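You operate a simulated robot arm through the tools that you are given. There is no shell and no other tool. Be economical: measure what you need, move in short steps, check, and stop when the job is done.

You run a simulated two-armed robot. Do the job below in one go: nothing can be reset, and whatever is moved stays where it is left.

## Task
Sew the inner seam on the overlocked beige panel at machine one.
Fine: thick cloth takes tension 4 and 4 mm stitches; set both, guide it under and lower the foot before switching on; one run, then switch off.

The check looks at the end state, three seconds after you hand in, the way a careful person would. Anything else that was tipped, shoved, dropped, spilled or broken makes it a failure. Flat cloth is picked up by pressing the open fingertips on it (5 to 10 N) and closing them slowly along it; thin cloth reads only 2 to 8 mm in the jaws.

## Robot
Two 7-joint arms with two-finger grippers on one trunk, on a base that drives. Base frame: it is fixed to the floor where the robot stands at the start and does not move with it; the origin is under the middle of the robot, x ahead of it, y to its left, z up; the surface under the hand at the start is at about z = 0.78. Readings come in m, rad, newtons and seconds.
The left shoulder is at the start at [0.046, 0.161, 1.099], the right one opposite. With the tool pointing down near the work surface each hand reaches from about 0.28 to 0.74 m from the robot's upright axis, wherever it stands, measured 20 degrees to its own side. Places, roughly: foot lever of machine one [0.7, 0.1, 1]; main switch of machine one [0.6, -0.3, 1.1]; place under the foot of machine one [0.5, 0.1, 0.8]; reverse lever of machine one [0.5, -0.3, 0.9]; stitch dial of machine one [0.5, -0.3, 1]; tack key of machine one [0.6, -0.2, 1.1]; tension dial of machine one [0.5, 0.1, 0.9]. Payload 2.45 kg a hand.
Tool frame (each hand has its own): the origin (TCP) lies between the finger pads and is the grasp point; the fingertips stand 0.026 m ahead of it; z points along the fingers, y is the line along which they close. Largest opening 0.096 m; the body of the gripper starts 0.069 m behind the TCP.
Orientation is that of the tool frame in the base frame, as a unit quaternion [x, y, z, w]. With the fingers straight down and closing along the base's y, the tool's x points along the base's -x, its y along +y and its z along -z.

## Interface
- The arms move only by the tool send_rows. It takes "left_motion", "right_motion" or both (then of equal length, played together; a hand with none holds still); each is a list that holds one entry, the list of rows, each a list of 7 numbers: the shift along the tool's x, y, z in units of 30 mm (1.0 is 30 mm), then the turn, a rotation vector about the tool's x, y, z in units of 5 degrees (1.0 is 5 degrees), then the closure in counts, from 0 (fully open) to 255 (shut). In form: [[[dx, dy, dz, wx, wy, wz, fingers], ...]]. A call has 1 to 8 rows; each row shifts and turns the commanded pose from where the row before left it, along the tool's axes as they then stand. A call with a number of a shift or a turn outside -1 to 1 is refused whole. Rows are played at 5 a second. More than 0.05 m and 0.15 rad between two rows, or a gripper value outside its range, and nothing of the call is played. A pose out of reach is approached as far as the arm can. The call stops where the force on the tool passes 60 N (or 10 N more than at its start, if that is more) or the arm is blocked; 0.2 s more then pass. Each finger halts on what it meets, pressing with about 22 N; the grip force reading is that of the motor and also rises with nothing between the fingers. The clock runs only during rows and for 0.2 s after the last one: add rows that do not move to give the fingers time. It gives the time, the measured TCP pose, the force on the tool (base axes), the opening and the grip force at its end, in the units of the frame above (readings bear some noise), with the torque about the TCP (base axes, N m) and any sound that the robot's microphone picked up.
- Cameras (640 x 400 px; columns grow to the right, rows downward): "scene" is now at [0.1314, -0.0041, 1.5762]; the picture's right is [-0.02, -1.00, -0.00], its down [-0.73, 0.01, -0.68] and it looks along [0.68, -0.01, -0.73] (base axes); focal length 280 px, centre (320, 200). "left" rides on the left gripper at [0.082, -0.003, -0.098] in its tool frame; the picture's right is [0.04, 1.00, 0.00], its down [-0.73, 0.03, -0.68] and it looks along [-0.68, 0.03, 0.73] (tool axes); focal length 256 px, centre (320, 200). "right" rides on the right gripper at [0.082, 0.003, -0.098] in its tool frame; the picture's right is [-0.04, 1.00, 0.00], its down [-0.73, -0.03, -0.68] and it looks along [-0.68, -0.03, 0.73] (tool axes); focal length 256 px, centre (320, 200).
- grab_frame(camera): a new picture of that camera. The clock stands still meanwhile.
- lift_body(by): slides the trunk up (or, below 0, down) by that many m; the arms and the scene camera ride with it, the base frame stays. It gives what a move gives, with no picture.
- steer(legs): drives the robot by 1 to 6 legs, each [ahead, left, turn to the left] in m, m and rad, along the robot's own axes; the way and the turn of a leg run together, so that a leg with both is an arc; at most 1.5 m and 3.142 rad a leg. The arms and the cameras ride along, it lands a little off, and it stops where it bumps. It gives what a move gives.
- pan_tilt(pan, tilt): turns the head with the scene camera to pan (to the left, within 2.094 rad either way) and tilt (down, from -0.506 to 1.204), counted from straight ahead of the robot. It gives what a move gives.
- measure_at(camera, pixels): for up to 12 pixels [column, row] of the newest picture of that camera ("zoom" is the newest enlarged one), the place [x, y, z] in the base frame of the surface seen there, good to about 0.002 m. The clock stands still meanwhile.
- close_up(camera, box): a new picture of the part [left, top, right, bottom] of that camera's present view, enlarged. The clock stands still meanwhile.
- close_job(): hands the job in; it is judged then, once.

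Work in short steps. Measure before you move; look again where a grasp or a placing could have gone wrong, and mend it. You have 80 turns and 70 pictures in all, those below and enlarged ones among them. Open the grippers and draw the arms clear of the work before you hand the job in, unless the task says otherwise; then end with one line.

The tools are called after "Call:" as a command line: name --argument value ..., lists and objects as JSON in quotes. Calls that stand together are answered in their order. send_rows: Moves the arms, as the interface text tells. Its arguments: {"type":"object","properties":{"left_motion":{"type":"array","items":{"type":"array","items":{"type":"array","items":{"type":"number"}}}},"right_motion":{"type":"array","items":{"type":"array","items":{"type":"array","items":{"type":"number"}}}}},"required":[]} The other tools are called the same way: lift_body (by) slides the trunk up or down; steer (legs) drives the base; pan_tilt (pan, tilt) turns the head that bears the scene camera; grab_frame (camera) takes a picture; measure_at (camera, pixels) gives the place of the surface under pixels of a picture; close_up (camera, box) takes an enlarged picture of a part of a camera's view; close_job () hands the job in.

At the start:

```text
clock: 0.0
left_ee_pos: [0.5036, 0.1394, 1.3253]
left_tool_rot: [0.0, 1.0, 0.0, 0.001]
left_contact_force: [0.0, -0.8, 0.3]
left_moment: [0.01, -0.02, -0.04]
left_grip_width: 0.0962
left_grip_force: 0.0
right_ee_pos: [0.4641, -0.2408, 1.3343]
right_tool_rot: [0.001, 1.0, 0.0, 0.0]
right_contact_force: [-0.2, 1.1, 1.0]
right_moment: [0.01, 0.01, -0.01]
right_grip_width: 0.096
right_grip_force: 0.1
trunk travel left (down, up): [-0.269, 0.298]
robot x, y, heading: [0.001, -0.0, 0.003]
head pan, tilt: [-0.016, 0.815]
```

scene: 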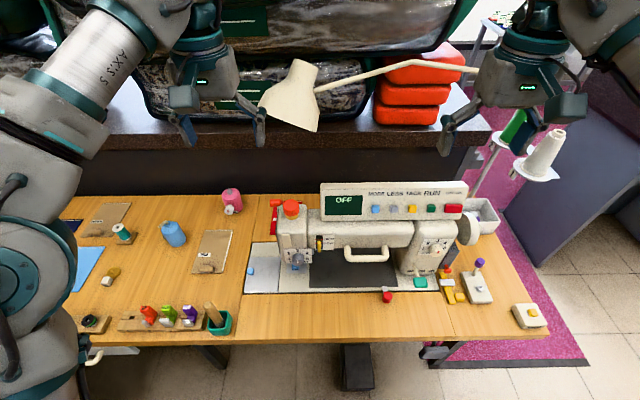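
right: 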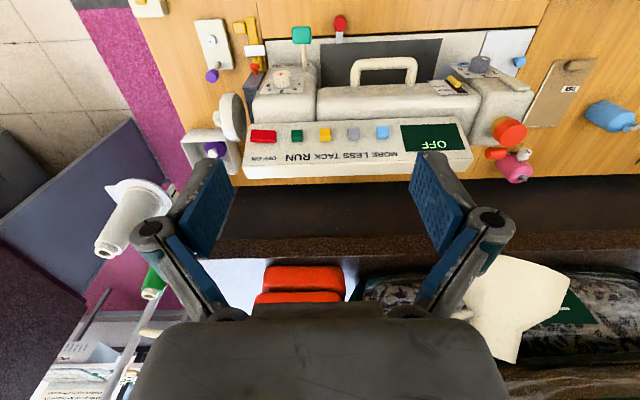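
left: 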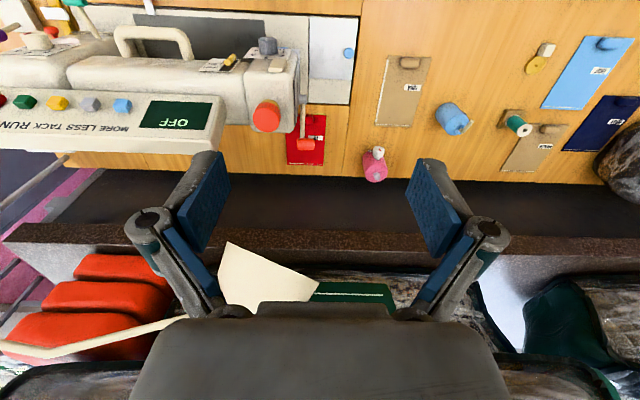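

Two beige panels appear, around scene pixels (213,252) and (108,220); I take enlarged views of both and of the machine.

Call:
close_up --camera "scene" --box '[60, 180, 260, 305]'

Call:
close_up --camera "scene" --box '[240, 175, 490, 325]'

Call:
close_up --camera "left" --box '[270, 0, 640, 200]'

```text
3.20 times, centred on (160, 242) of scene
```

zoom: 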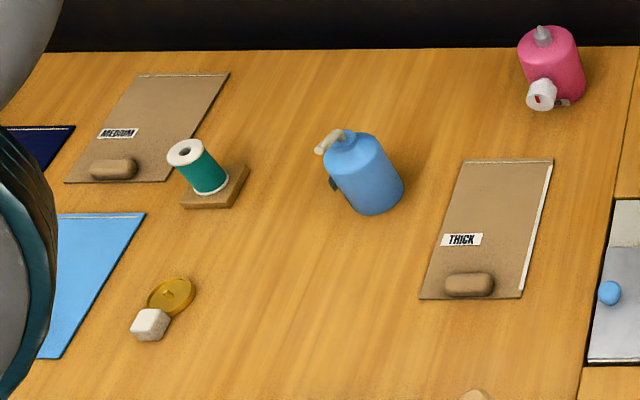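

```text
2.56 times, centred on (365, 250) of scene
```

zoom: 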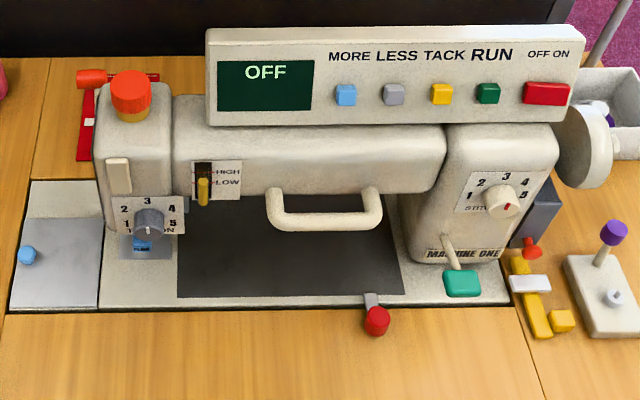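

```text
1.73 times, centred on (455, 100) of left
```

zoom: 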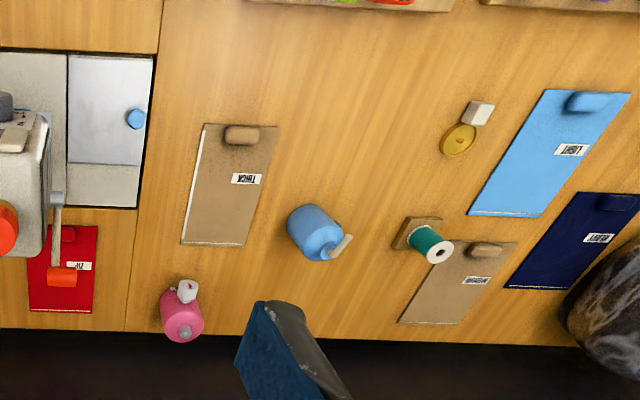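

The THICK panel with white overlock on its right edge is the one. I measure its corners, knob, and the machine parts from a fresh close-up, then look at dials closer.

Call:
close_up --camera "scene" --box '[190, 180, 350, 280]'

Call:
measure_at --camera "zoom" --pixels '[[62, 203], [164, 203], [136, 350], [8, 352], [68, 332], [125, 300], [420, 260], [425, 300], [405, 130], [345, 120], [480, 250], [240, 360]]'

Call:
close_up --camera "scene" --box '[270, 225, 350, 275]'

Call:
close_up --camera "scene" --box '[380, 190, 480, 252]'

```text
4.00 times, centred on (270, 230) of scene
```

zoom: 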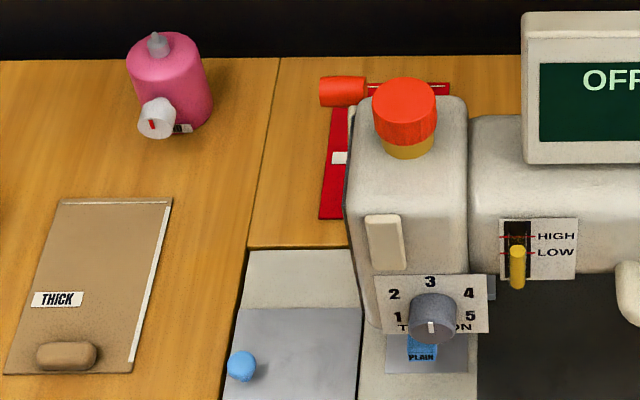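

```text
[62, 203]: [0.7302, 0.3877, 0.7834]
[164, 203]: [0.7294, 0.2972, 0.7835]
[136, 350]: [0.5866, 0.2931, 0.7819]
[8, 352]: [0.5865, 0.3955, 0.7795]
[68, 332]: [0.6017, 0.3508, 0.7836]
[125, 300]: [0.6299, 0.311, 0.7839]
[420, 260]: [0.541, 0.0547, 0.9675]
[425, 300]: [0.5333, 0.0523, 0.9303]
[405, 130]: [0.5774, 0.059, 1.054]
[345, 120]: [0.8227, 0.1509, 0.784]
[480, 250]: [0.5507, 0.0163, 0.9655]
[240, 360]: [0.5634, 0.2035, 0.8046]
```

```text
8.00 times, centred on (310, 250) of scene
```

zoom: 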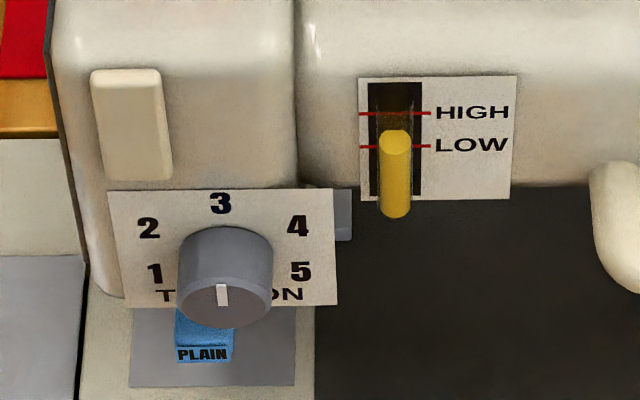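

```text
6.40 times, centred on (430, 221) of scene
```

zoom: 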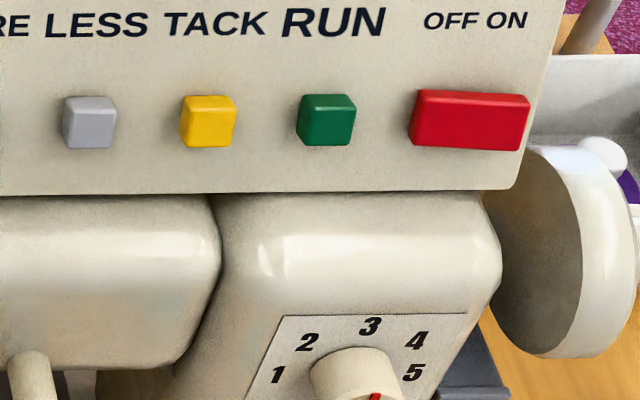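

Panel corners are about x 0.587–0.73, y 0.295–0.395, z 0.783. I bring the left hand over it for a look with its camera, and draw the right hand back and down in front of the machine.

Call:
send_rows --left_motion '[[[0.64, 0.79, 0.94, 0, 0, 0, 0], [0.64, 0.79, 0.94, 0, 0, 0, 0], [0.64, 0.79, 0.94, 0, 0, 0, 0], [0.64, 0.79, 0.94, 0, 0, 0, 0], [0.64, 0.79, 0.94, 0, 0, 0, 0], [0.64, 0.79, 0.94, 0, 0, 0, 0], [0.64, 0.79, 0.94, 0, 0, 0, 0], [0.64, 0.79, 0.94, 0, 0, 0, 0]]]' --right_motion '[[[0.8, 0, 0.95, 0, 0, 0, 0], [0.8, 0, 0.95, 0, 0, 0, 0], [0.8, 0, 0.95, 0, 0, 0, 0], [0.8, 0, 0.95, 0, 0, 0, 0], [0.8, 0, 0.95, 0, 0, 0, 0], [0.8, 0, 0.95, 0, 0, 0, 0], [0.8, 0, 0.95, 0, 0, 0, 0], [0.8, 0, 0.95, 0, 0, 0, 0]]]'

Call:
grab_frame --camera "left"

Call:
grab_frame --camera "right"

```text
clock: 1.8
left_ee_pos: [0.3437, 0.3326, 1.1005]
left_tool_rot: [-0.001, 1.0, -0.001, 0.003]
left_contact_force: [0.4, 0.0, -0.3]
left_moment: [0.02, -0.03, 0.03]
left_grip_width: 0.096
left_grip_force: 0.0
right_ee_pos: [0.2676, -0.2391, 1.1093]
right_tool_rot: [0.001, 1.0, -0.002, 0.002]
right_contact_force: [-0.1, 0.4, -1.1]
right_moment: [-0.02, -0.01, -0.02]
right_grip_width: 0.0957
right_grip_force: 0.1
trunk travel left (down, up): [-0.269, 0.298]
robot x, y, heading: [0.0007, 0.001, 0.002]
head pan, tilt: [-0.016, 0.815]
```

```text
60 pictures are left
```

left: 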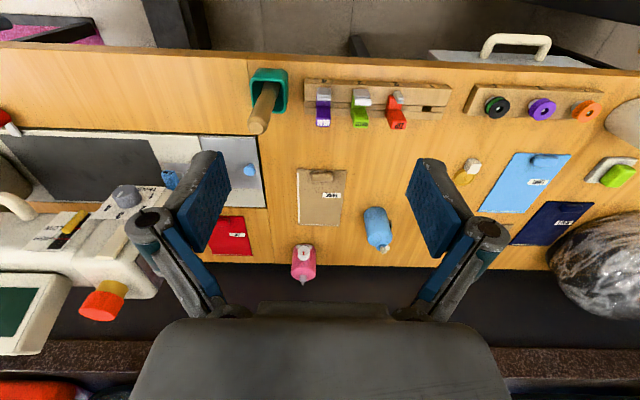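

```text
59 pictures are left
```

right: 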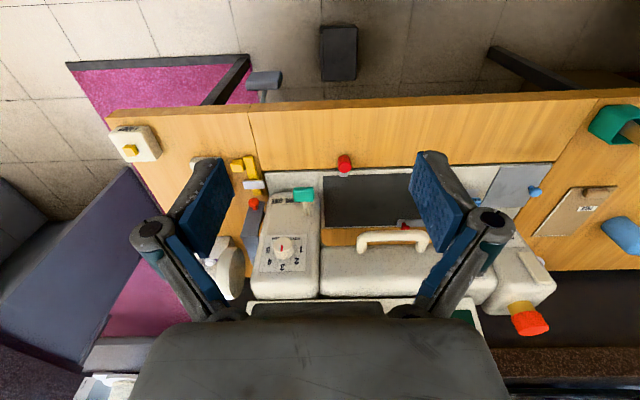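

The panel is visible at left-camera (322,197), and the stitch dial at right-camera (283,250). I zoom into the panel and both dials.

Call:
close_up --camera "left" --box '[275, 150, 375, 250]'

Call:
close_up --camera "right" --box '[220, 180, 360, 290]'

Call:
measure_at --camera "right" --pixels '[[283, 245], [270, 265], [300, 265], [303, 195], [344, 162], [285, 255]]'

Call:
measure_at --camera "left" --pixels '[[320, 177], [299, 222], [340, 224], [105, 303], [125, 195], [90, 308]]'

```text
4.00 times, centred on (325, 200) of left
```

zoom: 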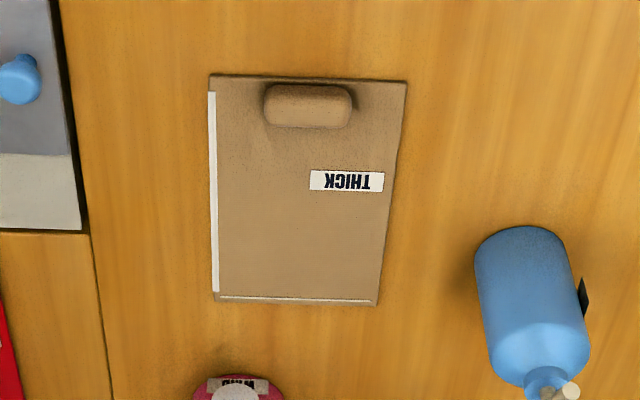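

```text
3.64 times, centred on (290, 235) of right
```

zoom: 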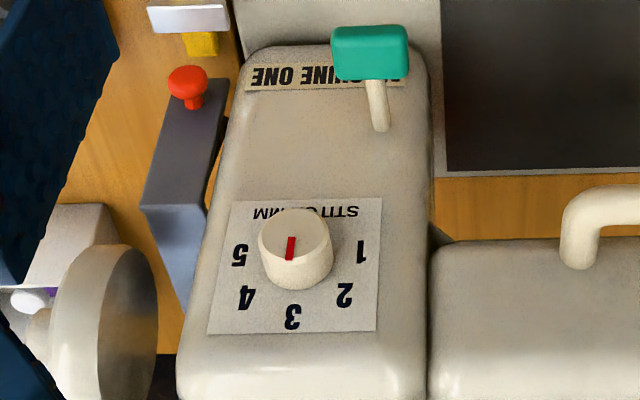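

```text
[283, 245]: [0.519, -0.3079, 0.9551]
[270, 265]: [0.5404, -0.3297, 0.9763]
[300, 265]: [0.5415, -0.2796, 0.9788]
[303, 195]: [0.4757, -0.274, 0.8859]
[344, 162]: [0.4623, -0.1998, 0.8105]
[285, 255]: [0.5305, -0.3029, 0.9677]
```

```text
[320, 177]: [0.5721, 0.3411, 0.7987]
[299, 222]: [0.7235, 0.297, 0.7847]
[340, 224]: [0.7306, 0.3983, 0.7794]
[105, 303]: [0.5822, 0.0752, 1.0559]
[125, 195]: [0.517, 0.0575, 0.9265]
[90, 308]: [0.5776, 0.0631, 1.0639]
```

Near edge is close to x 0.565. I zoom further on the stitch dial, and measure plate and knob points to get its axis.

Call:
close_up --camera "right" --box '[255, 222, 315, 276]'

Call:
measure_at --camera "zoom" --pixels '[[100, 120], [500, 120], [100, 370], [500, 380], [310, 380], [290, 150], [340, 130], [290, 210], [340, 210], [400, 150], [250, 150], [320, 90]]'

Call:
close_up --camera "left" --box '[60, 150, 180, 240]'

```text
7.41 times, centred on (285, 249) of right
```

zoom: 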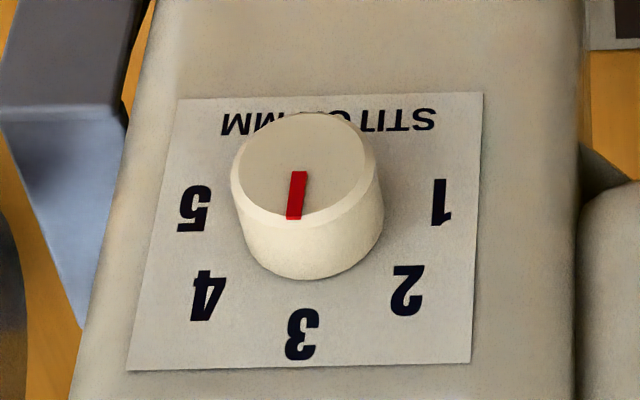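

```text
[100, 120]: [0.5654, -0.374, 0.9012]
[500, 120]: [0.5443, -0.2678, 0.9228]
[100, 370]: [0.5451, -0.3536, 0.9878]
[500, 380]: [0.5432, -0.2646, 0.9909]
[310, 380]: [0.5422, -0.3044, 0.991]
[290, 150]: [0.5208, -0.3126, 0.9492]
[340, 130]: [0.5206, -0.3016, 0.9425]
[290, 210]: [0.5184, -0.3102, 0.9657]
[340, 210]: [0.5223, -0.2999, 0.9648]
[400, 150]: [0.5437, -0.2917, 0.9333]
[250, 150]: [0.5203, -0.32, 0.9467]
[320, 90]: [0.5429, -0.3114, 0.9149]
```

```text
4.44 times, centred on (120, 195) of left
```

zoom: 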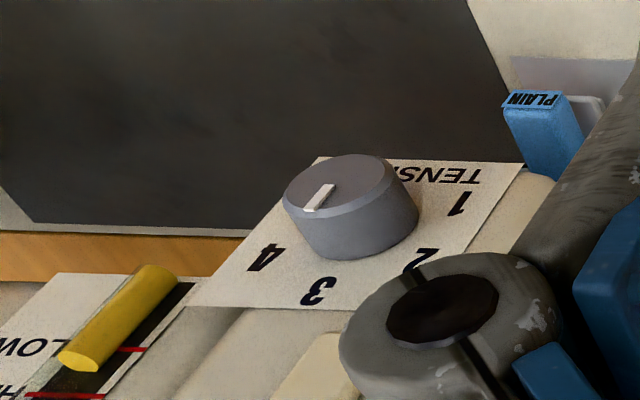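

Both dials face the robot (-x) and stand at 3; each needs a clockwise turn to 4. I pitch both hands towards pointing forward while bringing them in front of the dials.

Call:
send_rows --right_motion '[[[-0.633, -0.283, 0.417, 0, -1, 0, 0], [-0.594, -0.283, 0.471, 0, -1, 0, 0], [-0.551, -0.283, 0.52, 0, -1, 0, 0], [-0.503, -0.283, 0.567, 0, -1, 0, 0], [-0.452, -0.283, 0.608, 0, -1, 0, 0], [-0.397, -0.283, 0.645, 0, -1, 0, 0], [-0.34, -0.283, 0.678, 0, -1, 0, 0], [-0.279, -0.283, 0.705, 0, -1, 0, 0]]]' --left_motion '[[[-0.317, -0.9, 0.583, 0, -1, 0, 0], [-0.265, -0.9, 0.609, 0, -1, 0, 0], [-0.211, -0.9, 0.629, 0, -1, 0, 0], [-0.155, -0.9, 0.645, 0, -1, 0, 0], [-0.099, -0.9, 0.656, 0, -1, 0, 0], [-0.041, -0.9, 0.662, 0, -1, 0, 0], [0.017, -0.9, 0.664, 0, -1, 0, 0], [0.074, -0.9, 0.66, 0, -1, 0, 0]]]'

```text
clock: 3.6
left_ee_pos: [0.4239, 0.1101, 0.9625]
left_tool_rot: [0.0, 0.939, 0.001, 0.344]
left_contact_force: [0.2, -0.8, 0.0]
left_moment: [0.0, -0.01, 0.01]
left_grip_width: 0.0958
left_grip_force: 0.0
right_ee_pos: [0.4218, -0.3117, 1.0074]
right_tool_rot: [0.001, 0.939, 0.0, 0.343]
right_contact_force: [0.3, -0.3, 0.4]
right_moment: [0.05, 0.01, 0.03]
right_grip_width: 0.0959
right_grip_force: 0.1
trunk travel left (down, up): [-0.269, 0.298]
robot x, y, heading: [-0.0003, 0.0002, 0.003]
head pan, tilt: [-0.016, 0.815]
```

On track. I finish the pitch to nearly horizontal, sliding the left hand toward y≈0.055.

Call:
send_rows --right_motion '[[[0, 0, 0, 0, -1, 0, 0], [0, 0, 0, 0, -1, 0, 0], [0, 0, 0, 0, -1, 0, 0], [0, 0, 0, 0, -1, 0, 0], [0, 0, 0, 0, -1, 0, 0], [0, 0, 0, 0, -1, 0, 0], [0, 0, 0, 0, -1, 0, 0], [0, 0, 0, 0, -1, 0, 0]]]' --left_motion '[[[0, -0.23, 0, 0, -1, 0, 0], [0, -0.23, 0, 0, -1, 0, 0], [0, -0.23, 0, 0, -1, 0, 0], [0, -0.23, 0, 0, -1, 0, 0], [0, -0.23, 0, 0, -1, 0, 0], [0, -0.23, 0, 0, -1, 0, 0], [0, -0.23, 0, 0, -1, 0, 0], [0, -0.23, 0, 0, -1, 0, 0]]]'

Call:
grab_frame --camera "scene"

Call:
grab_frame --camera "left"

Call:
grab_frame --camera "right"

```text
clock: 5.4
left_ee_pos: [0.4335, 0.0483, 0.9614]
left_tool_rot: [0.0, 0.764, 0.002, 0.645]
left_contact_force: [-0.9, 0.5, 0.0]
left_moment: [0.0, -0.02, -0.02]
left_grip_width: 0.096
left_grip_force: 0.0
left hand out of reach, approached as far as the arm can: row 2, 3, 5
right_ee_pos: [0.4874, -0.3265, 1.0152]
right_tool_rot: [-0.008, 0.786, 0.008, 0.618]
right_contact_force: [0.9, 0.0, 0.5]
right_moment: [-0.03, 0.01, 0.03]
right_grip_width: 0.0962
right_grip_force: 0.0
right hand out of reach, approached as far as the arm can: row 1, 2, 3, 4, 5, 6, 7, 8
trunk travel left (down, up): [-0.269, 0.298]
robot x, y, heading: [0.0001, -0.0037, -0.005]
head pan, tilt: [-0.016, 0.815]
```

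```text
54 pictures are left
```

scene: 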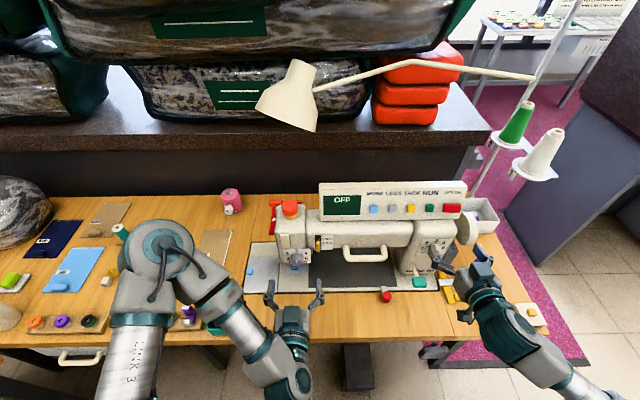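

```text
53 pictures are left
```

left: 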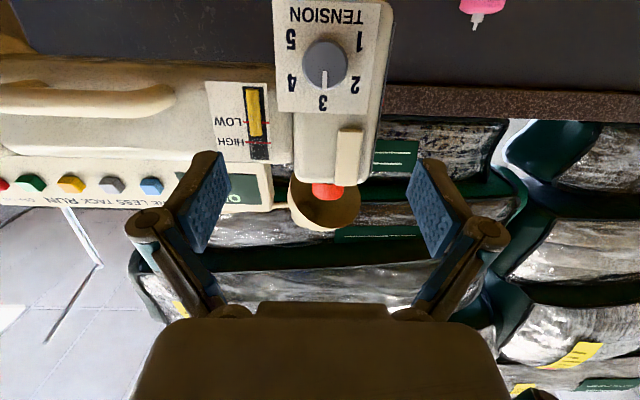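

```text
52 pictures are left
```

right: 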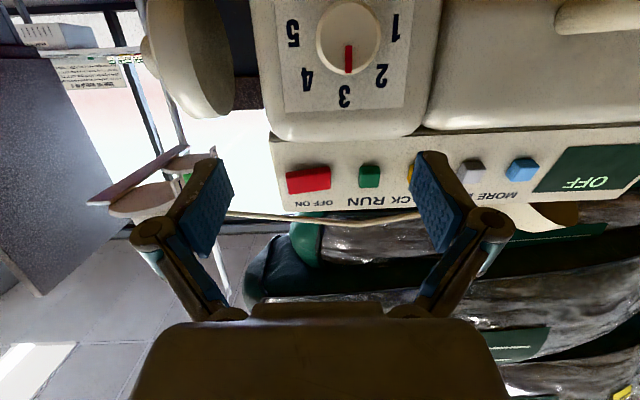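

Both dials confirmed at 3; the arms are too folded here to point forward. I back the base 0.2 m.

Call:
steer --legs '[[-0.2, 0, 0]]'

```text
clock: 7.0
left_ee_pos: [0.2336, 0.0483, 0.9621]
left_tool_rot: [0.0, 0.765, 0.001, 0.644]
left_contact_force: [0.0, -0.7, -0.6]
left_moment: [0.01, 0.03, 0.0]
left_grip_width: 0.0964
left_grip_force: 0.1
right_ee_pos: [0.2878, -0.3255, 1.0157]
right_tool_rot: [-0.008, 0.787, 0.008, 0.617]
right_contact_force: [-0.4, 0.5, 0.0]
right_moment: [0.0, 0.0, -0.03]
right_grip_width: 0.0959
right_grip_force: 0.1
trunk travel left (down, up): [-0.269, 0.298]
robot x, y, heading: [-0.2005, 0.001, -0.002]
head pan, tilt: [-0.016, 0.815]
```

I measure knob faces in the pictures just taken (left camera knob at (325,65), right camera knob at (348,38)).

Call:
measure_at --camera "left" --pixels '[[308, 65], [343, 65], [325, 50], [335, 80], [285, 100], [368, 100]]'

Call:
measure_at --camera "right" --pixels '[[321, 38], [375, 38], [338, 12], [355, 63], [310, 180], [370, 178]]'

```text
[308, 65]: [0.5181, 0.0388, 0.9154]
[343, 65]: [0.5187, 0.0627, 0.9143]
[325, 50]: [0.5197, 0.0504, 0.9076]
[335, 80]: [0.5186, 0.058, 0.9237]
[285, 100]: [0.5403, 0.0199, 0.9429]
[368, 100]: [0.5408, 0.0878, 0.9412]
```

```text
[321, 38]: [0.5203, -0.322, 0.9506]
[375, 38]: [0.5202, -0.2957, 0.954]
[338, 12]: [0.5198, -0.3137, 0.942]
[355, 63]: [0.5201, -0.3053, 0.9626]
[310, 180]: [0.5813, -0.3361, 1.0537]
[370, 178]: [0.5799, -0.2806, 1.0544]
```

Knob centres: tension (0.519, 0.051, 0.915), stitch (0.520, -0.309, 0.952). I level both hands, pre-turn them 25° counterclockwise, and approach with open fingers.

Call:
send_rows --right_motion '[[[0.9, 0.28, 0.6, 0, -1, 0, 0], [0.9, 0.28, 0.6, 0, -1, 0, 0], [0, 0, 0.6, 0, 0, -1, 0], [0, 0, 0.6, 0, 0, -1, 0], [0, 0, 0.6, 0, 0, -1, 0], [0, 0, 0.6, 0, 0, -1, 0], [0, 0, 0.6, 0, 0, -1, 0]]]' --left_motion '[[[0.6, 0.05, 0.8, 0, -1, 0, 0], [0.6, 0.05, 0.8, 0, -1, 0, 0], [0, 0, 0.9, 0, 0, -1, 0], [0, 0, 0.9, 0, 0, -1, 0], [0, 0, 0.9, 0, 0, -1, 0], [0, 0, 0.9, 0, 0, -1, 0], [0, 0, 0.9, 0, 0, -1, 0]]]'

```text
clock: 8.6
left_ee_pos: [0.4011, 0.026, 0.9398]
left_tool_rot: [-0.155, 0.689, -0.152, 0.691]
left_contact_force: [-0.3, 0.4, -0.2]
left_moment: [0.01, 0.01, 0.02]
left_grip_width: 0.096
left_grip_force: 0.0
left hand out of reach, approached as far as the arm can: row 3, 4, 5, 6, 7
right_ee_pos: [0.3928, -0.3778, 0.9856]
right_tool_rot: [-0.168, 0.711, -0.137, 0.669]
right_contact_force: [0.7, -0.4, -0.4]
right_moment: [0.01, 0.04, 0.03]
right_grip_width: 0.0961
right_grip_force: 0.0
right hand out of reach, approached as far as the arm can: row 2, 3, 4, 5, 6, 7
trunk travel left (down, up): [-0.269, 0.298]
robot x, y, heading: [-0.201, 0.0001, -0.006]
head pan, tilt: [-0.016, 0.815]
```

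Both wrists hit limits; the forearms come down too steeply. I back off, then lower the trunk so the forearms lie flatter.

Call:
steer --legs '[[-0.25, 0, 0]]'

Call:
lift_body --by -0.18

Call:
grab_frame --camera "scene"

```text
clock: 10.4
left_ee_pos: [0.1486, 0.0226, 0.9397]
left_tool_rot: [-0.155, 0.689, -0.152, 0.691]
left_contact_force: [-0.3, -0.4, 0.2]
left_moment: [-0.02, 0.03, -0.01]
left_grip_width: 0.0961
left_grip_force: 0.0
right_ee_pos: [0.1385, -0.3802, 0.9871]
right_tool_rot: [-0.166, 0.711, -0.137, 0.669]
right_contact_force: [0.2, 0.3, -0.7]
right_moment: [0.0, 0.0, 0.04]
right_grip_width: 0.096
right_grip_force: 0.1
trunk travel left (down, up): [-0.269, 0.298]
robot x, y, heading: [-0.4508, -0.0006, -0.009]
head pan, tilt: [-0.016, 0.815]
```

```text
clock: 12.4
left_ee_pos: [0.1457, 0.0253, 0.7622]
left_tool_rot: [-0.154, 0.688, -0.153, 0.693]
left_contact_force: [0.3, 0.3, 0.3]
left_moment: [-0.03, 0.02, 0.02]
left_grip_width: 0.0962
left_grip_force: 0.2
right_ee_pos: [0.1334, -0.3765, 0.8113]
right_tool_rot: [-0.166, 0.71, -0.138, 0.671]
right_contact_force: [-0.6, -0.1, -0.6]
right_moment: [-0.01, 0.05, -0.01]
right_grip_width: 0.0959
right_grip_force: 0.0
trunk travel left (down, up): [-0.089, 0.478]
robot x, y, heading: [-0.4491, -0.0014, -0.002]
head pan, tilt: [-0.016, 0.815]
```

```text
51 pictures are left
```

scene: 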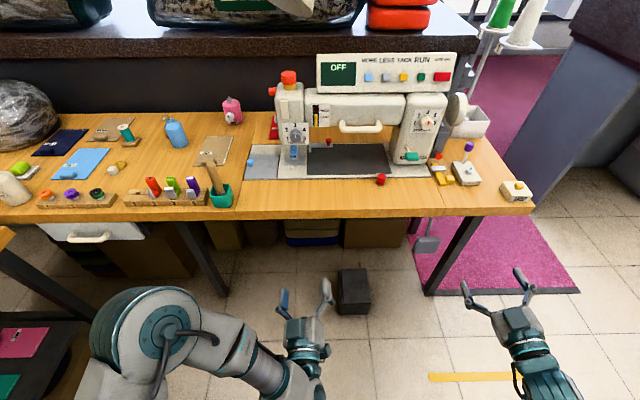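

Raise both hands to dial height and centre them laterally.

Call:
send_rows --right_motion '[[[-0.87, 0.01, 0, 0, 0, 0, 0], [-0.87, 0.01, 0, 0, 0, 0, 0], [-0.87, 0.01, 0, 0, 0, 0, 0], [-0.87, 0.01, 0, 0, 0, 0, 0], [-0.87, 0.01, 0, 0, 0, 0, 0], [-0.87, 0.01, 0, 0, 0, 0, 0], [0, 0, 0, 0, 0, 0, 0]]]' --left_motion '[[[-0.83, -0.23, 0, 0, 0, 0, 0], [-0.83, -0.23, 0, 0, 0, 0, 0], [-0.83, -0.23, 0, 0, 0, 0, 0], [-0.83, -0.23, 0, 0, 0, 0, 0], [-0.83, -0.23, 0, 0, 0, 0, 0], [-0.83, -0.23, 0, 0, 0, 0, 0], [0, 0, 0, 0, 0, 0, 0]]]'

```text
clock: 14.0
left_ee_pos: [0.1487, 0.0511, 0.9148]
left_tool_rot: [-0.154, 0.689, -0.153, 0.692]
left_contact_force: [-0.5, -0.1, 0.1]
left_moment: [0.01, 0.01, -0.01]
left_grip_width: 0.096
left_grip_force: 0.1
right_ee_pos: [0.1443, -0.3069, 0.9528]
right_tool_rot: [-0.165, 0.711, -0.139, 0.669]
right_contact_force: [0.7, 0.4, -0.6]
right_moment: [-0.01, -0.01, 0.01]
right_grip_width: 0.0961
right_grip_force: 0.0
trunk travel left (down, up): [-0.089, 0.478]
robot x, y, heading: [-0.4508, -0.0025, -0.006]
head pan, tilt: [-0.016, 0.815]
```

Aligned. I square up the right hand slightly, and drive forward 0.15 m.

Call:
send_rows --right_motion '[[[0, 0, 0, 0.55, -0.57, 0, 0]]]'

Call:
steer --legs '[[0.15, 0, 0.005]]'

Call:
send_rows --right_motion '[[[0, 0, 0.9, 0, 0, 0, 0], [0, 0, 0.9, 0, 0, 0, 0], [0, 0, 0.9, 0, 0, 0, 0], [0, 0, 0.9, 0, 0, 0, 0], [0, 0, 0, 0, 0, 0, 0]]]' --left_motion '[[[0, 0, 0.9, 0, 0, 0, 0], [0, 0, 0.9, 0, 0, 0, 0], [0, 0, 0.9, 0, 0, 0, 0], [0, 0, 0.9, 0, 0, 0, 0], [0, 0, 0, 0, 0, 0, 0]]]'

```text
clock: 14.4
left_ee_pos: [0.1484, 0.0505, 0.9139]
left_tool_rot: [-0.155, 0.689, -0.153, 0.691]
left_contact_force: [-0.2, 0.1, -1.0]
left_moment: [0.0, -0.02, 0.04]
left_grip_width: 0.096
left_grip_force: 0.1
right_ee_pos: [0.1433, -0.3092, 0.9518]
right_tool_rot: [-0.153, 0.69, -0.151, 0.691]
right_contact_force: [-0.8, 0.5, 0.0]
right_moment: [-0.03, -0.02, 0.0]
right_grip_width: 0.0958
right_grip_force: 0.0
trunk travel left (down, up): [-0.089, 0.478]
robot x, y, heading: [-0.4496, -0.0004, -0.006]
head pan, tilt: [-0.016, 0.815]
```

```text
clock: 15.8
left_ee_pos: [0.2955, 0.0542, 0.9152]
left_tool_rot: [-0.156, 0.688, -0.152, 0.692]
left_contact_force: [0.4, 0.8, 0.2]
left_moment: [0.01, -0.01, 0.01]
left_grip_width: 0.0957
left_grip_force: 0.1
right_ee_pos: [0.2932, -0.3066, 0.9522]
right_tool_rot: [-0.156, 0.69, -0.149, 0.691]
right_contact_force: [0.7, 0.0, 0.2]
right_moment: [0.0, -0.04, -0.02]
right_grip_width: 0.0959
right_grip_force: 0.0
trunk travel left (down, up): [-0.089, 0.478]
robot x, y, heading: [-0.3004, -0.0006, -0.0]
head pan, tilt: [-0.016, 0.815]
```

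```text
clock: 17.0
left_ee_pos: [0.3995, 0.0556, 0.9189]
left_tool_rot: [-0.156, 0.686, -0.151, 0.694]
left_contact_force: [0.3, 0.5, 0.4]
left_moment: [0.0, -0.01, 0.01]
left_grip_width: 0.0961
left_grip_force: 0.0
right_ee_pos: [0.3632, -0.3077, 0.9586]
right_tool_rot: [-0.158, 0.689, -0.147, 0.692]
right_contact_force: [0.3, 0.2, 0.2]
right_moment: [0.04, -0.01, 0.01]
right_grip_width: 0.0957
right_grip_force: 0.0
right hand out of reach, approached as far as the arm can: row 3, 4
trunk travel left (down, up): [-0.089, 0.478]
robot x, y, heading: [-0.3016, -0.0024, 0.002]
head pan, tilt: [-0.016, 0.815]
```

The right arm is at full stretch. I pull both back a little and drive 0.12 m nearer.

Call:
send_rows --right_motion '[[[0, 0, -0.7, 0, 0, 0, 0], [0, 0, -0.7, 0, 0, 0, 0], [0, 0, 0, 0, 0, 0, 0]]]' --left_motion '[[[0, 0, -0.9, 0, 0, 0, 0], [0, 0, -0.9, 0, 0, 0, 0], [0, 0, -0.9, 0, 0, 0, 0]]]'

Call:
steer --legs '[[0.12, 0, -0.002]]'

Call:
grab_frame --camera "scene"

```text
clock: 17.8
left_ee_pos: [0.3175, 0.0543, 0.9203]
left_tool_rot: [-0.155, 0.687, -0.151, 0.694]
left_contact_force: [0.0, 0.4, -0.9]
left_moment: [0.02, -0.01, -0.02]
left_grip_width: 0.0957
left_grip_force: 0.1
right_ee_pos: [0.3214, -0.3059, 0.9561]
right_tool_rot: [-0.156, 0.688, -0.149, 0.693]
right_contact_force: [0.0, -0.1, 0.4]
right_moment: [0.0, 0.01, 0.04]
right_grip_width: 0.096
right_grip_force: 0.1
trunk travel left (down, up): [-0.089, 0.478]
robot x, y, heading: [-0.3, -0.0006, 0.004]
head pan, tilt: [-0.016, 0.815]
```

```text
clock: 19.0
left_ee_pos: [0.4369, 0.054, 0.9202]
left_tool_rot: [-0.156, 0.686, -0.152, 0.694]
left_contact_force: [0.1, -0.2, 0.4]
left_moment: [-0.02, -0.02, 0.0]
left_grip_width: 0.0959
left_grip_force: 0.1
right_ee_pos: [0.4427, -0.3067, 0.956]
right_tool_rot: [-0.156, 0.689, -0.149, 0.692]
right_contact_force: [0.1, -0.6, -1.2]
right_moment: [0.03, -0.04, 0.02]
right_grip_width: 0.096
right_grip_force: 0.1
trunk travel left (down, up): [-0.089, 0.478]
robot x, y, heading: [-0.1805, -0.0019, -0.001]
head pan, tilt: [-0.016, 0.815]
```

```text
50 pictures are left
```

scene: 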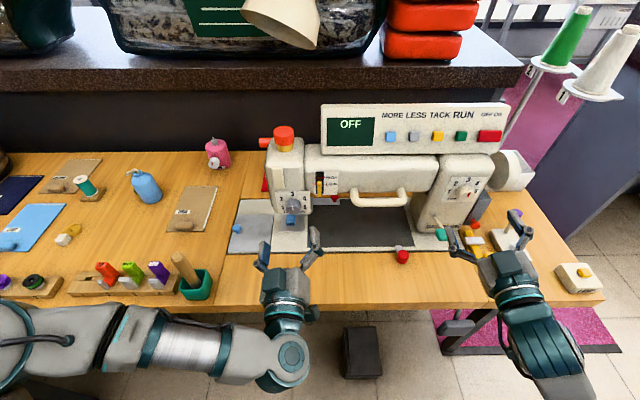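

Hands are lined up in front of the dials. I narrow the fingers to about 0.06 m and advance over the knobs.

Call:
send_rows --right_motion '[[[0.15, 0, 0, 0, 0, 0, 95], [0, 0, 0, 0, 0, 0, 95], [0, 0, 0.6, 0, 0, 0, 95], [0, 0, 0.6, 0, 0, 0, 95], [0, 0, 0.6, 0, 0, 0, 95], [0, 0, 0.5, 0, 0, 0, 95], [0, 0, 0, 0, 0, 0, 95]]]' --left_motion '[[[0.2, 0, 0, 0, 0, 0, 95], [0, 0, 0, 0, 0, 0, 95], [0, 0, 0.6, 0, 0, 0, 95], [0, 0, 0.6, 0, 0, 0, 95], [0, 0, 0.6, 0, 0, 0, 95], [0, 0, 0.6, 0, 0, 0, 95], [0, 0, 0, 0, 0, 0, 95]]]'

Call:
close_up --camera "scene" --box '[220, 130, 540, 330]'

Call:
grab_frame --camera "right"

Call:
grab_frame --camera "left"

```text
clock: 20.6
left_ee_pos: [0.5045, 0.0526, 0.9207]
left_tool_rot: [-0.156, 0.685, -0.152, 0.696]
left_contact_force: [-0.4, 0.3, -0.8]
left_moment: [0.02, 0.03, -0.03]
left_grip_width: 0.06
left_grip_force: 0.0
right_ee_pos: [0.4804, -0.3073, 0.958]
right_tool_rot: [-0.158, 0.687, -0.147, 0.694]
right_contact_force: [1.0, 0.3, -0.3]
right_moment: [0.01, -0.01, -0.01]
right_grip_width: 0.0603
right_grip_force: 0.2
right hand out of reach, approached as far as the arm can: row 5, 6
trunk travel left (down, up): [-0.089, 0.478]
robot x, y, heading: [-0.18, 0.0002, -0.0]
head pan, tilt: [-0.016, 0.815]
```

```text
2.00 times, centred on (380, 230) of scene
```

zoom: 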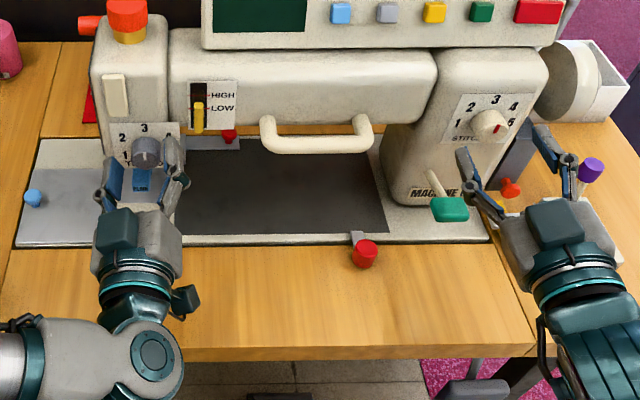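

```text
48 pictures are left
```

right: 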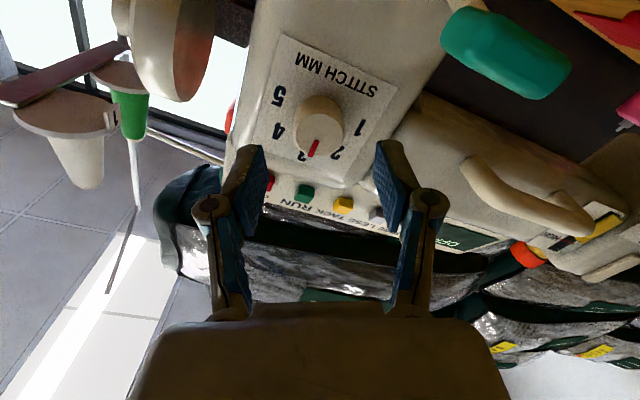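

```text
47 pictures are left
```

left: 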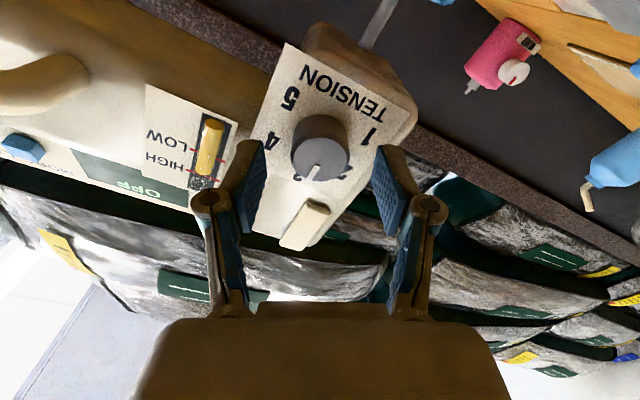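

Left fingers straddle the tension knob; the right needs more reach later. I centre and close the left on the tension knob and turn it 50° clockwise.

Call:
send_rows --left_motion '[[[0.17, 0, 0.28, 0, 0, 0, 95], [0, 0, 0, 0, 0, 0, 200], [0, 0, 0, 0, 0, 0, 255], [0, 0, 0, 0, 0, 0, 255], [0, 0, 0, 0, 0, 0.5, 255], [0, 0, 0, 0, 0, 0.5, 255]]]'

```text
clock: 22.0
left_ee_pos: [0.5124, 0.0493, 0.9142]
left_tool_rot: [-0.125, 0.691, -0.121, 0.702]
left_contact_force: [4.3, -1.4, -0.7]
left_moment: [-0.02, -0.14, -0.2]
left_grip_width: 0.0314
left_grip_force: 45.1
right_ee_pos: [0.4806, -0.3075, 0.9564]
right_tool_rot: [-0.157, 0.688, -0.147, 0.693]
right_contact_force: [0.7, -0.6, -0.6]
right_moment: [-0.03, 0.01, 0.03]
right_grip_width: 0.0602
right_grip_force: 0.1
trunk travel left (down, up): [-0.089, 0.478]
robot x, y, heading: [-0.1864, -0.0008, 0.006]
head pan, tilt: [-0.016, 0.815]
```

Gripped (0.031 m). I continue the clockwise turn.

Call:
send_rows --left_motion '[[[0, 0, 0, 0, 0, 1, 255], [0, 0, 0, 0, 0, 1, 255], [0, 0, 0, 0, 0, 1, 255], [0, 0, 0, 0, 0, 1, 255], [0, 0, 0, 0, 0, 1, 255], [0, 0, 0, 0, 0, 1, 255], [0, 0, 0, 0, 0, 1, 255], [0, 0, 0, 0, 0, 1, 255]]]'

Call:
grab_frame --camera "left"

```text
clock: 23.8
left_ee_pos: [0.5131, 0.0502, 0.9148]
left_tool_rot: [0.118, 0.692, 0.127, 0.701]
left_contact_force: [-12.1, 3.3, -5.0]
left_moment: [-0.01, -0.64, -0.3]
left_grip_width: 0.031
left_grip_force: 45.0
right_ee_pos: [0.4797, -0.3094, 0.9573]
right_tool_rot: [-0.158, 0.687, -0.148, 0.694]
right_contact_force: [-0.1, -0.7, 0.4]
right_moment: [-0.02, 0.03, 0.01]
right_grip_width: 0.0598
right_grip_force: 0.0
trunk travel left (down, up): [-0.089, 0.478]
robot x, y, heading: [-0.1847, -0.0003, 0.002]
head pan, tilt: [-0.016, 0.815]
```

```text
46 pictures are left
```

left: 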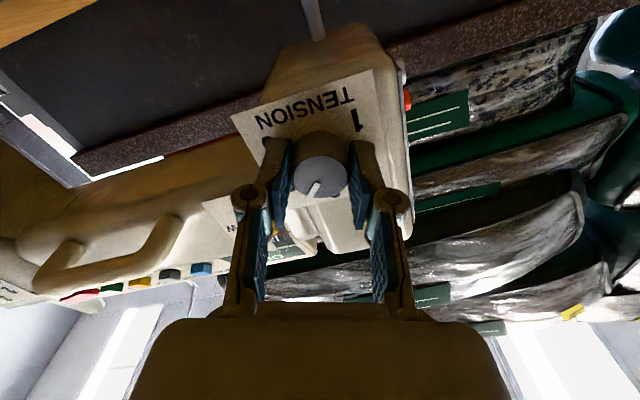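

The mark moves with the fingers (about 45° so far). One more 5° step, then open, back off and look.

Call:
send_rows --left_motion '[[[0, 0, 0, 0, 0, 1, 255], [0, 0, 0, 0, 0, 0, 255], [0, 0, 0, 0, 0, 0, 95], [0, 0, 0, 0, 0, 0, 95], [0, 0, -0.7, 0, 0, 0, 95], [0, 0, -0.7, 0, 0, 0, 95], [0, 0, -0.7, 0, 0, 0, 95]]]'

Call:
close_up --camera "left" --box '[240, 60, 400, 170]'

Call:
close_up --camera "scene" --box '[265, 170, 335, 225]'

```text
clock: 25.4
left_ee_pos: [0.4501, 0.0474, 0.9152]
left_tool_rot: [0.148, 0.686, 0.157, 0.695]
left_contact_force: [0.1, 0.0, -0.5]
left_moment: [0.0, -0.01, 0.02]
left_grip_width: 0.0601
left_grip_force: 0.1
right_ee_pos: [0.4802, -0.3081, 0.9583]
right_tool_rot: [-0.158, 0.687, -0.147, 0.693]
right_contact_force: [0.6, -0.4, -0.5]
right_moment: [0.03, -0.02, -0.02]
right_grip_width: 0.0599
right_grip_force: 0.0
trunk travel left (down, up): [-0.089, 0.478]
robot x, y, heading: [-0.1829, 0.0013, 0.002]
head pan, tilt: [-0.016, 0.815]
```

```text
3.64 times, centred on (320, 115) of left
```

zoom: 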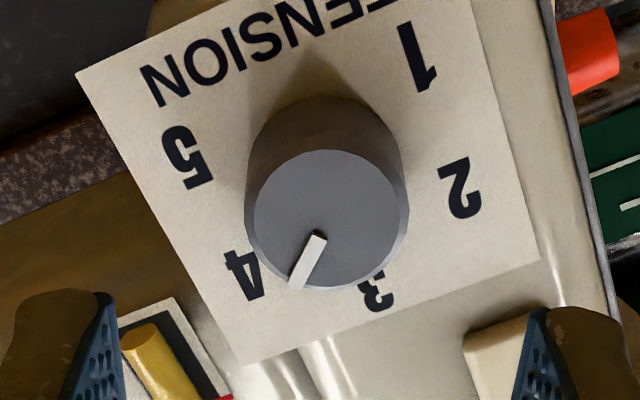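

```text
7.27 times, centred on (300, 198) of scene
```

zoom: 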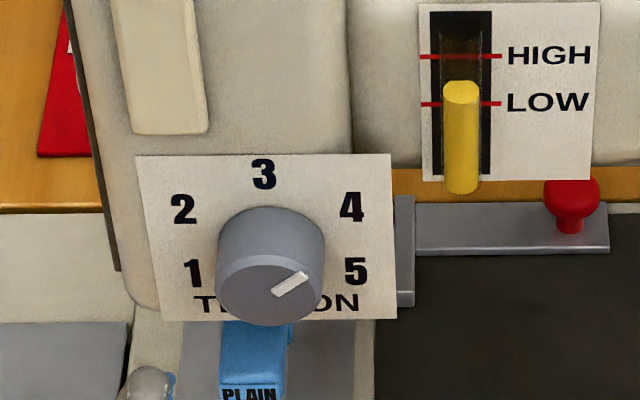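

Number spacing works out near 60°, and the mark is at about 48°. I regrip and turn another 12°.

Call:
send_rows --left_motion '[[[0.04, 0.09, 0.7, 0, 0, 0, 95], [0, 0, 0.7, 0, 0, 0, 95], [0, 0, 0.7, 0, 0, 0, 95], [0, 0, 0, 0, 0, 0, 200], [0, 0, 0, 0, 0, 0, 255], [0, 0, 0, 0, 0, 0.8, 255], [0, 0, 0, 0, 0, 0.8, 255], [0, 0, 0, 0, 0, 0.8, 255]]]'

Call:
send_rows --left_motion '[[[0, 0, 0, 0, 0, 0, 255], [0, 0, 0, 0, 0, 0, 95], [0, 0, 0, 0, 0, 0, 95], [0, 0, -0.7, 0, 0, 0, 95], [0, 0, -0.7, 0, 0, 0, 95], [0, 0, -0.7, 0, 0, 0, 95]]]'

Call:
close_up --camera "scene" --box '[265, 170, 335, 225]'

```text
clock: 27.2
left_ee_pos: [0.5131, 0.0494, 0.916]
left_tool_rot: [0.22, 0.667, 0.228, 0.675]
left_contact_force: [-3.4, -8.2, -2.5]
left_moment: [0.0, -0.53, -0.83]
left_grip_width: 0.0313
left_grip_force: 45.4
right_ee_pos: [0.4795, -0.3093, 0.9567]
right_tool_rot: [-0.158, 0.687, -0.147, 0.694]
right_contact_force: [0.5, -0.1, -0.4]
right_moment: [0.01, -0.02, 0.06]
right_grip_width: 0.0599
right_grip_force: 0.0
trunk travel left (down, up): [-0.089, 0.478]
robot x, y, heading: [-0.1843, -0.0009, 0.002]
head pan, tilt: [-0.016, 0.815]
```

```text
clock: 28.6
left_ee_pos: [0.4511, 0.0533, 0.9155]
left_tool_rot: [0.218, 0.667, 0.229, 0.675]
left_contact_force: [0.1, 0.9, 0.1]
left_moment: [0.01, 0.0, -0.03]
left_grip_width: 0.0601
left_grip_force: 0.0
right_ee_pos: [0.48, -0.3062, 0.9571]
right_tool_rot: [-0.157, 0.687, -0.148, 0.694]
right_contact_force: [0.6, 0.0, -0.8]
right_moment: [-0.02, 0.03, -0.02]
right_grip_width: 0.06
right_grip_force: 0.1
trunk travel left (down, up): [-0.089, 0.478]
robot x, y, heading: [-0.1878, -0.0015, 0.001]
head pan, tilt: [-0.016, 0.815]
```

```text
7.27 times, centred on (300, 198) of scene
```

zoom: 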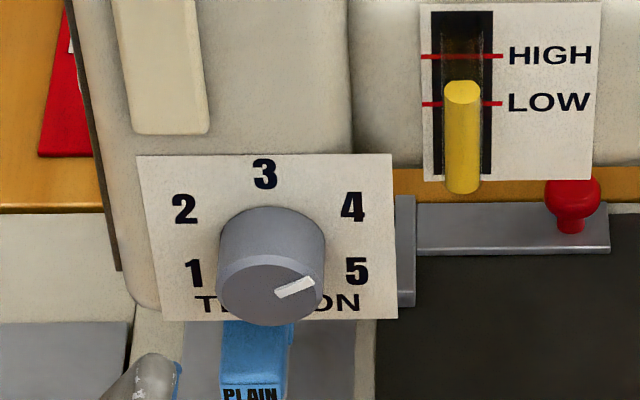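

I measure the mark ends and number positions to get the angles exactly.

Call:
measure_at --camera "zoom" --pixels '[[279, 296], [310, 281], [264, 173], [351, 207], [357, 271], [184, 208], [193, 272], [225, 300], [320, 290], [270, 320], [270, 262]]'

```text
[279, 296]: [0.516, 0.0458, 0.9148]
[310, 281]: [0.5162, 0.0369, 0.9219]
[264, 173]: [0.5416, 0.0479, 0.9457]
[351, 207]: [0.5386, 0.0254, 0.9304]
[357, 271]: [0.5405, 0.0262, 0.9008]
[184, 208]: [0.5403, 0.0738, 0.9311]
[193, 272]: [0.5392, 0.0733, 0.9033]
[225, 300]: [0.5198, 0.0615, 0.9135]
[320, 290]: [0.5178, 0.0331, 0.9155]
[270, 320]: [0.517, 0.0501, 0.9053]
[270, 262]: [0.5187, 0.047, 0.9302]
```

Call:
close_up --camera "left" --box '[240, 60, 400, 170]'

Call:
measure_at --camera "zoom" --pixels '[[327, 218], [310, 240], [296, 275], [260, 215], [390, 215], [325, 160], [325, 280]]'

```text
3.64 times, centred on (320, 115) of left
```

zoom: 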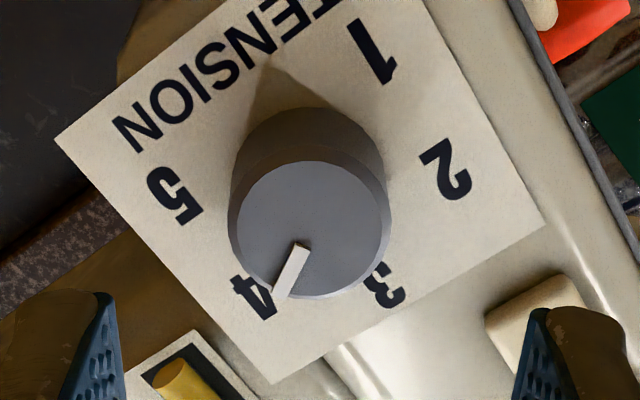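

```text
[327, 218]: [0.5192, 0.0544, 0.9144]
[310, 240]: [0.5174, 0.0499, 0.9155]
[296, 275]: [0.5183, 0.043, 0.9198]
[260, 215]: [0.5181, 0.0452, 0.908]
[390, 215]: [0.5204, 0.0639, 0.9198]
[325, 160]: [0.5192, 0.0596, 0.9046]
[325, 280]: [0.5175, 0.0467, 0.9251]
```

The mark is at about 50–53°, digits near 60°. One more 9° turn.

Call:
send_rows --left_motion '[[[0, -0.1, 0.7, 0, 0, 0, 95], [0, 0, 0.7, 0, 0, 0, 95], [0, 0, 0.7, 0, 0, 0, 95], [0, 0, 0, 0, 0, 0, 200], [0, 0, 0, 0, 0, 0, 255], [0, 0, 0, 0, 0, 0.9, 255], [0, 0, 0, 0, 0, 0.9, 255], [0, 0, 0, 0, 0, 0, 255]]]'

Call:
send_rows --left_motion '[[[0, 0, 0, 0, 0, 0, 95], [0, 0, 0, 0, 0, 0, 95], [0, 0, -0.8, 0, 0, 0, 95], [0, 0, -0.8, 0, 0, 0, 95], [0, 0, -0.8, 0, 0, 0, 95], [0, 0, -0.8, 0, 0, 0, 95]]]'

Call:
close_up --camera "left" --box '[240, 40, 400, 150]'

Call:
measure_at --camera "zoom" --pixels '[[327, 218], [310, 240], [296, 260], [270, 215], [360, 215], [325, 180], [325, 260]]'

```text
clock: 30.4
left_ee_pos: [0.5105, 0.0529, 0.9127]
left_tool_rot: [0.27, 0.648, 0.28, 0.655]
left_contact_force: [-7.2, 5.9, -0.3]
left_moment: [0.0, -0.32, -0.39]
left_grip_width: 0.0312
left_grip_force: 45.0
right_ee_pos: [0.4803, -0.306, 0.9594]
right_tool_rot: [-0.159, 0.687, -0.148, 0.694]
right_contact_force: [-0.3, -0.2, 0.2]
right_moment: [-0.05, 0.02, -0.01]
right_grip_width: 0.0602
right_grip_force: 0.0
trunk travel left (down, up): [-0.089, 0.478]
robot x, y, heading: [-0.1875, 0.0019, -0.002]
head pan, tilt: [-0.016, 0.815]
```

```text
clock: 31.8
left_ee_pos: [0.4195, 0.052, 0.913]
left_tool_rot: [0.27, 0.648, 0.28, 0.655]
left_contact_force: [-0.8, 0.1, 0.2]
left_moment: [-0.01, 0.01, 0.01]
left_grip_width: 0.0602
left_grip_force: 0.1
right_ee_pos: [0.4804, -0.3076, 0.9569]
right_tool_rot: [-0.158, 0.687, -0.147, 0.693]
right_contact_force: [-0.5, 0.0, 1.0]
right_moment: [0.02, 0.01, -0.01]
right_grip_width: 0.0603
right_grip_force: 0.1
trunk travel left (down, up): [-0.089, 0.478]
robot x, y, heading: [-0.1786, 0.0002, 0.003]
head pan, tilt: [-0.016, 0.815]
```

```text
3.64 times, centred on (320, 95) of left
```

zoom: 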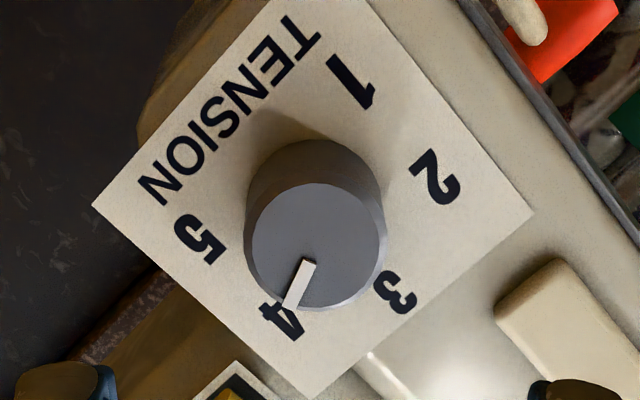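

```text
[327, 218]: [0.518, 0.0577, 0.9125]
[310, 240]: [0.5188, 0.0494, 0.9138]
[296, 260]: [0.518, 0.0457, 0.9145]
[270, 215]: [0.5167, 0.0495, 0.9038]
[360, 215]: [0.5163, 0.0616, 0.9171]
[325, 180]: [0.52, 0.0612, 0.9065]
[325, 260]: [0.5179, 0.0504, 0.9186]
```

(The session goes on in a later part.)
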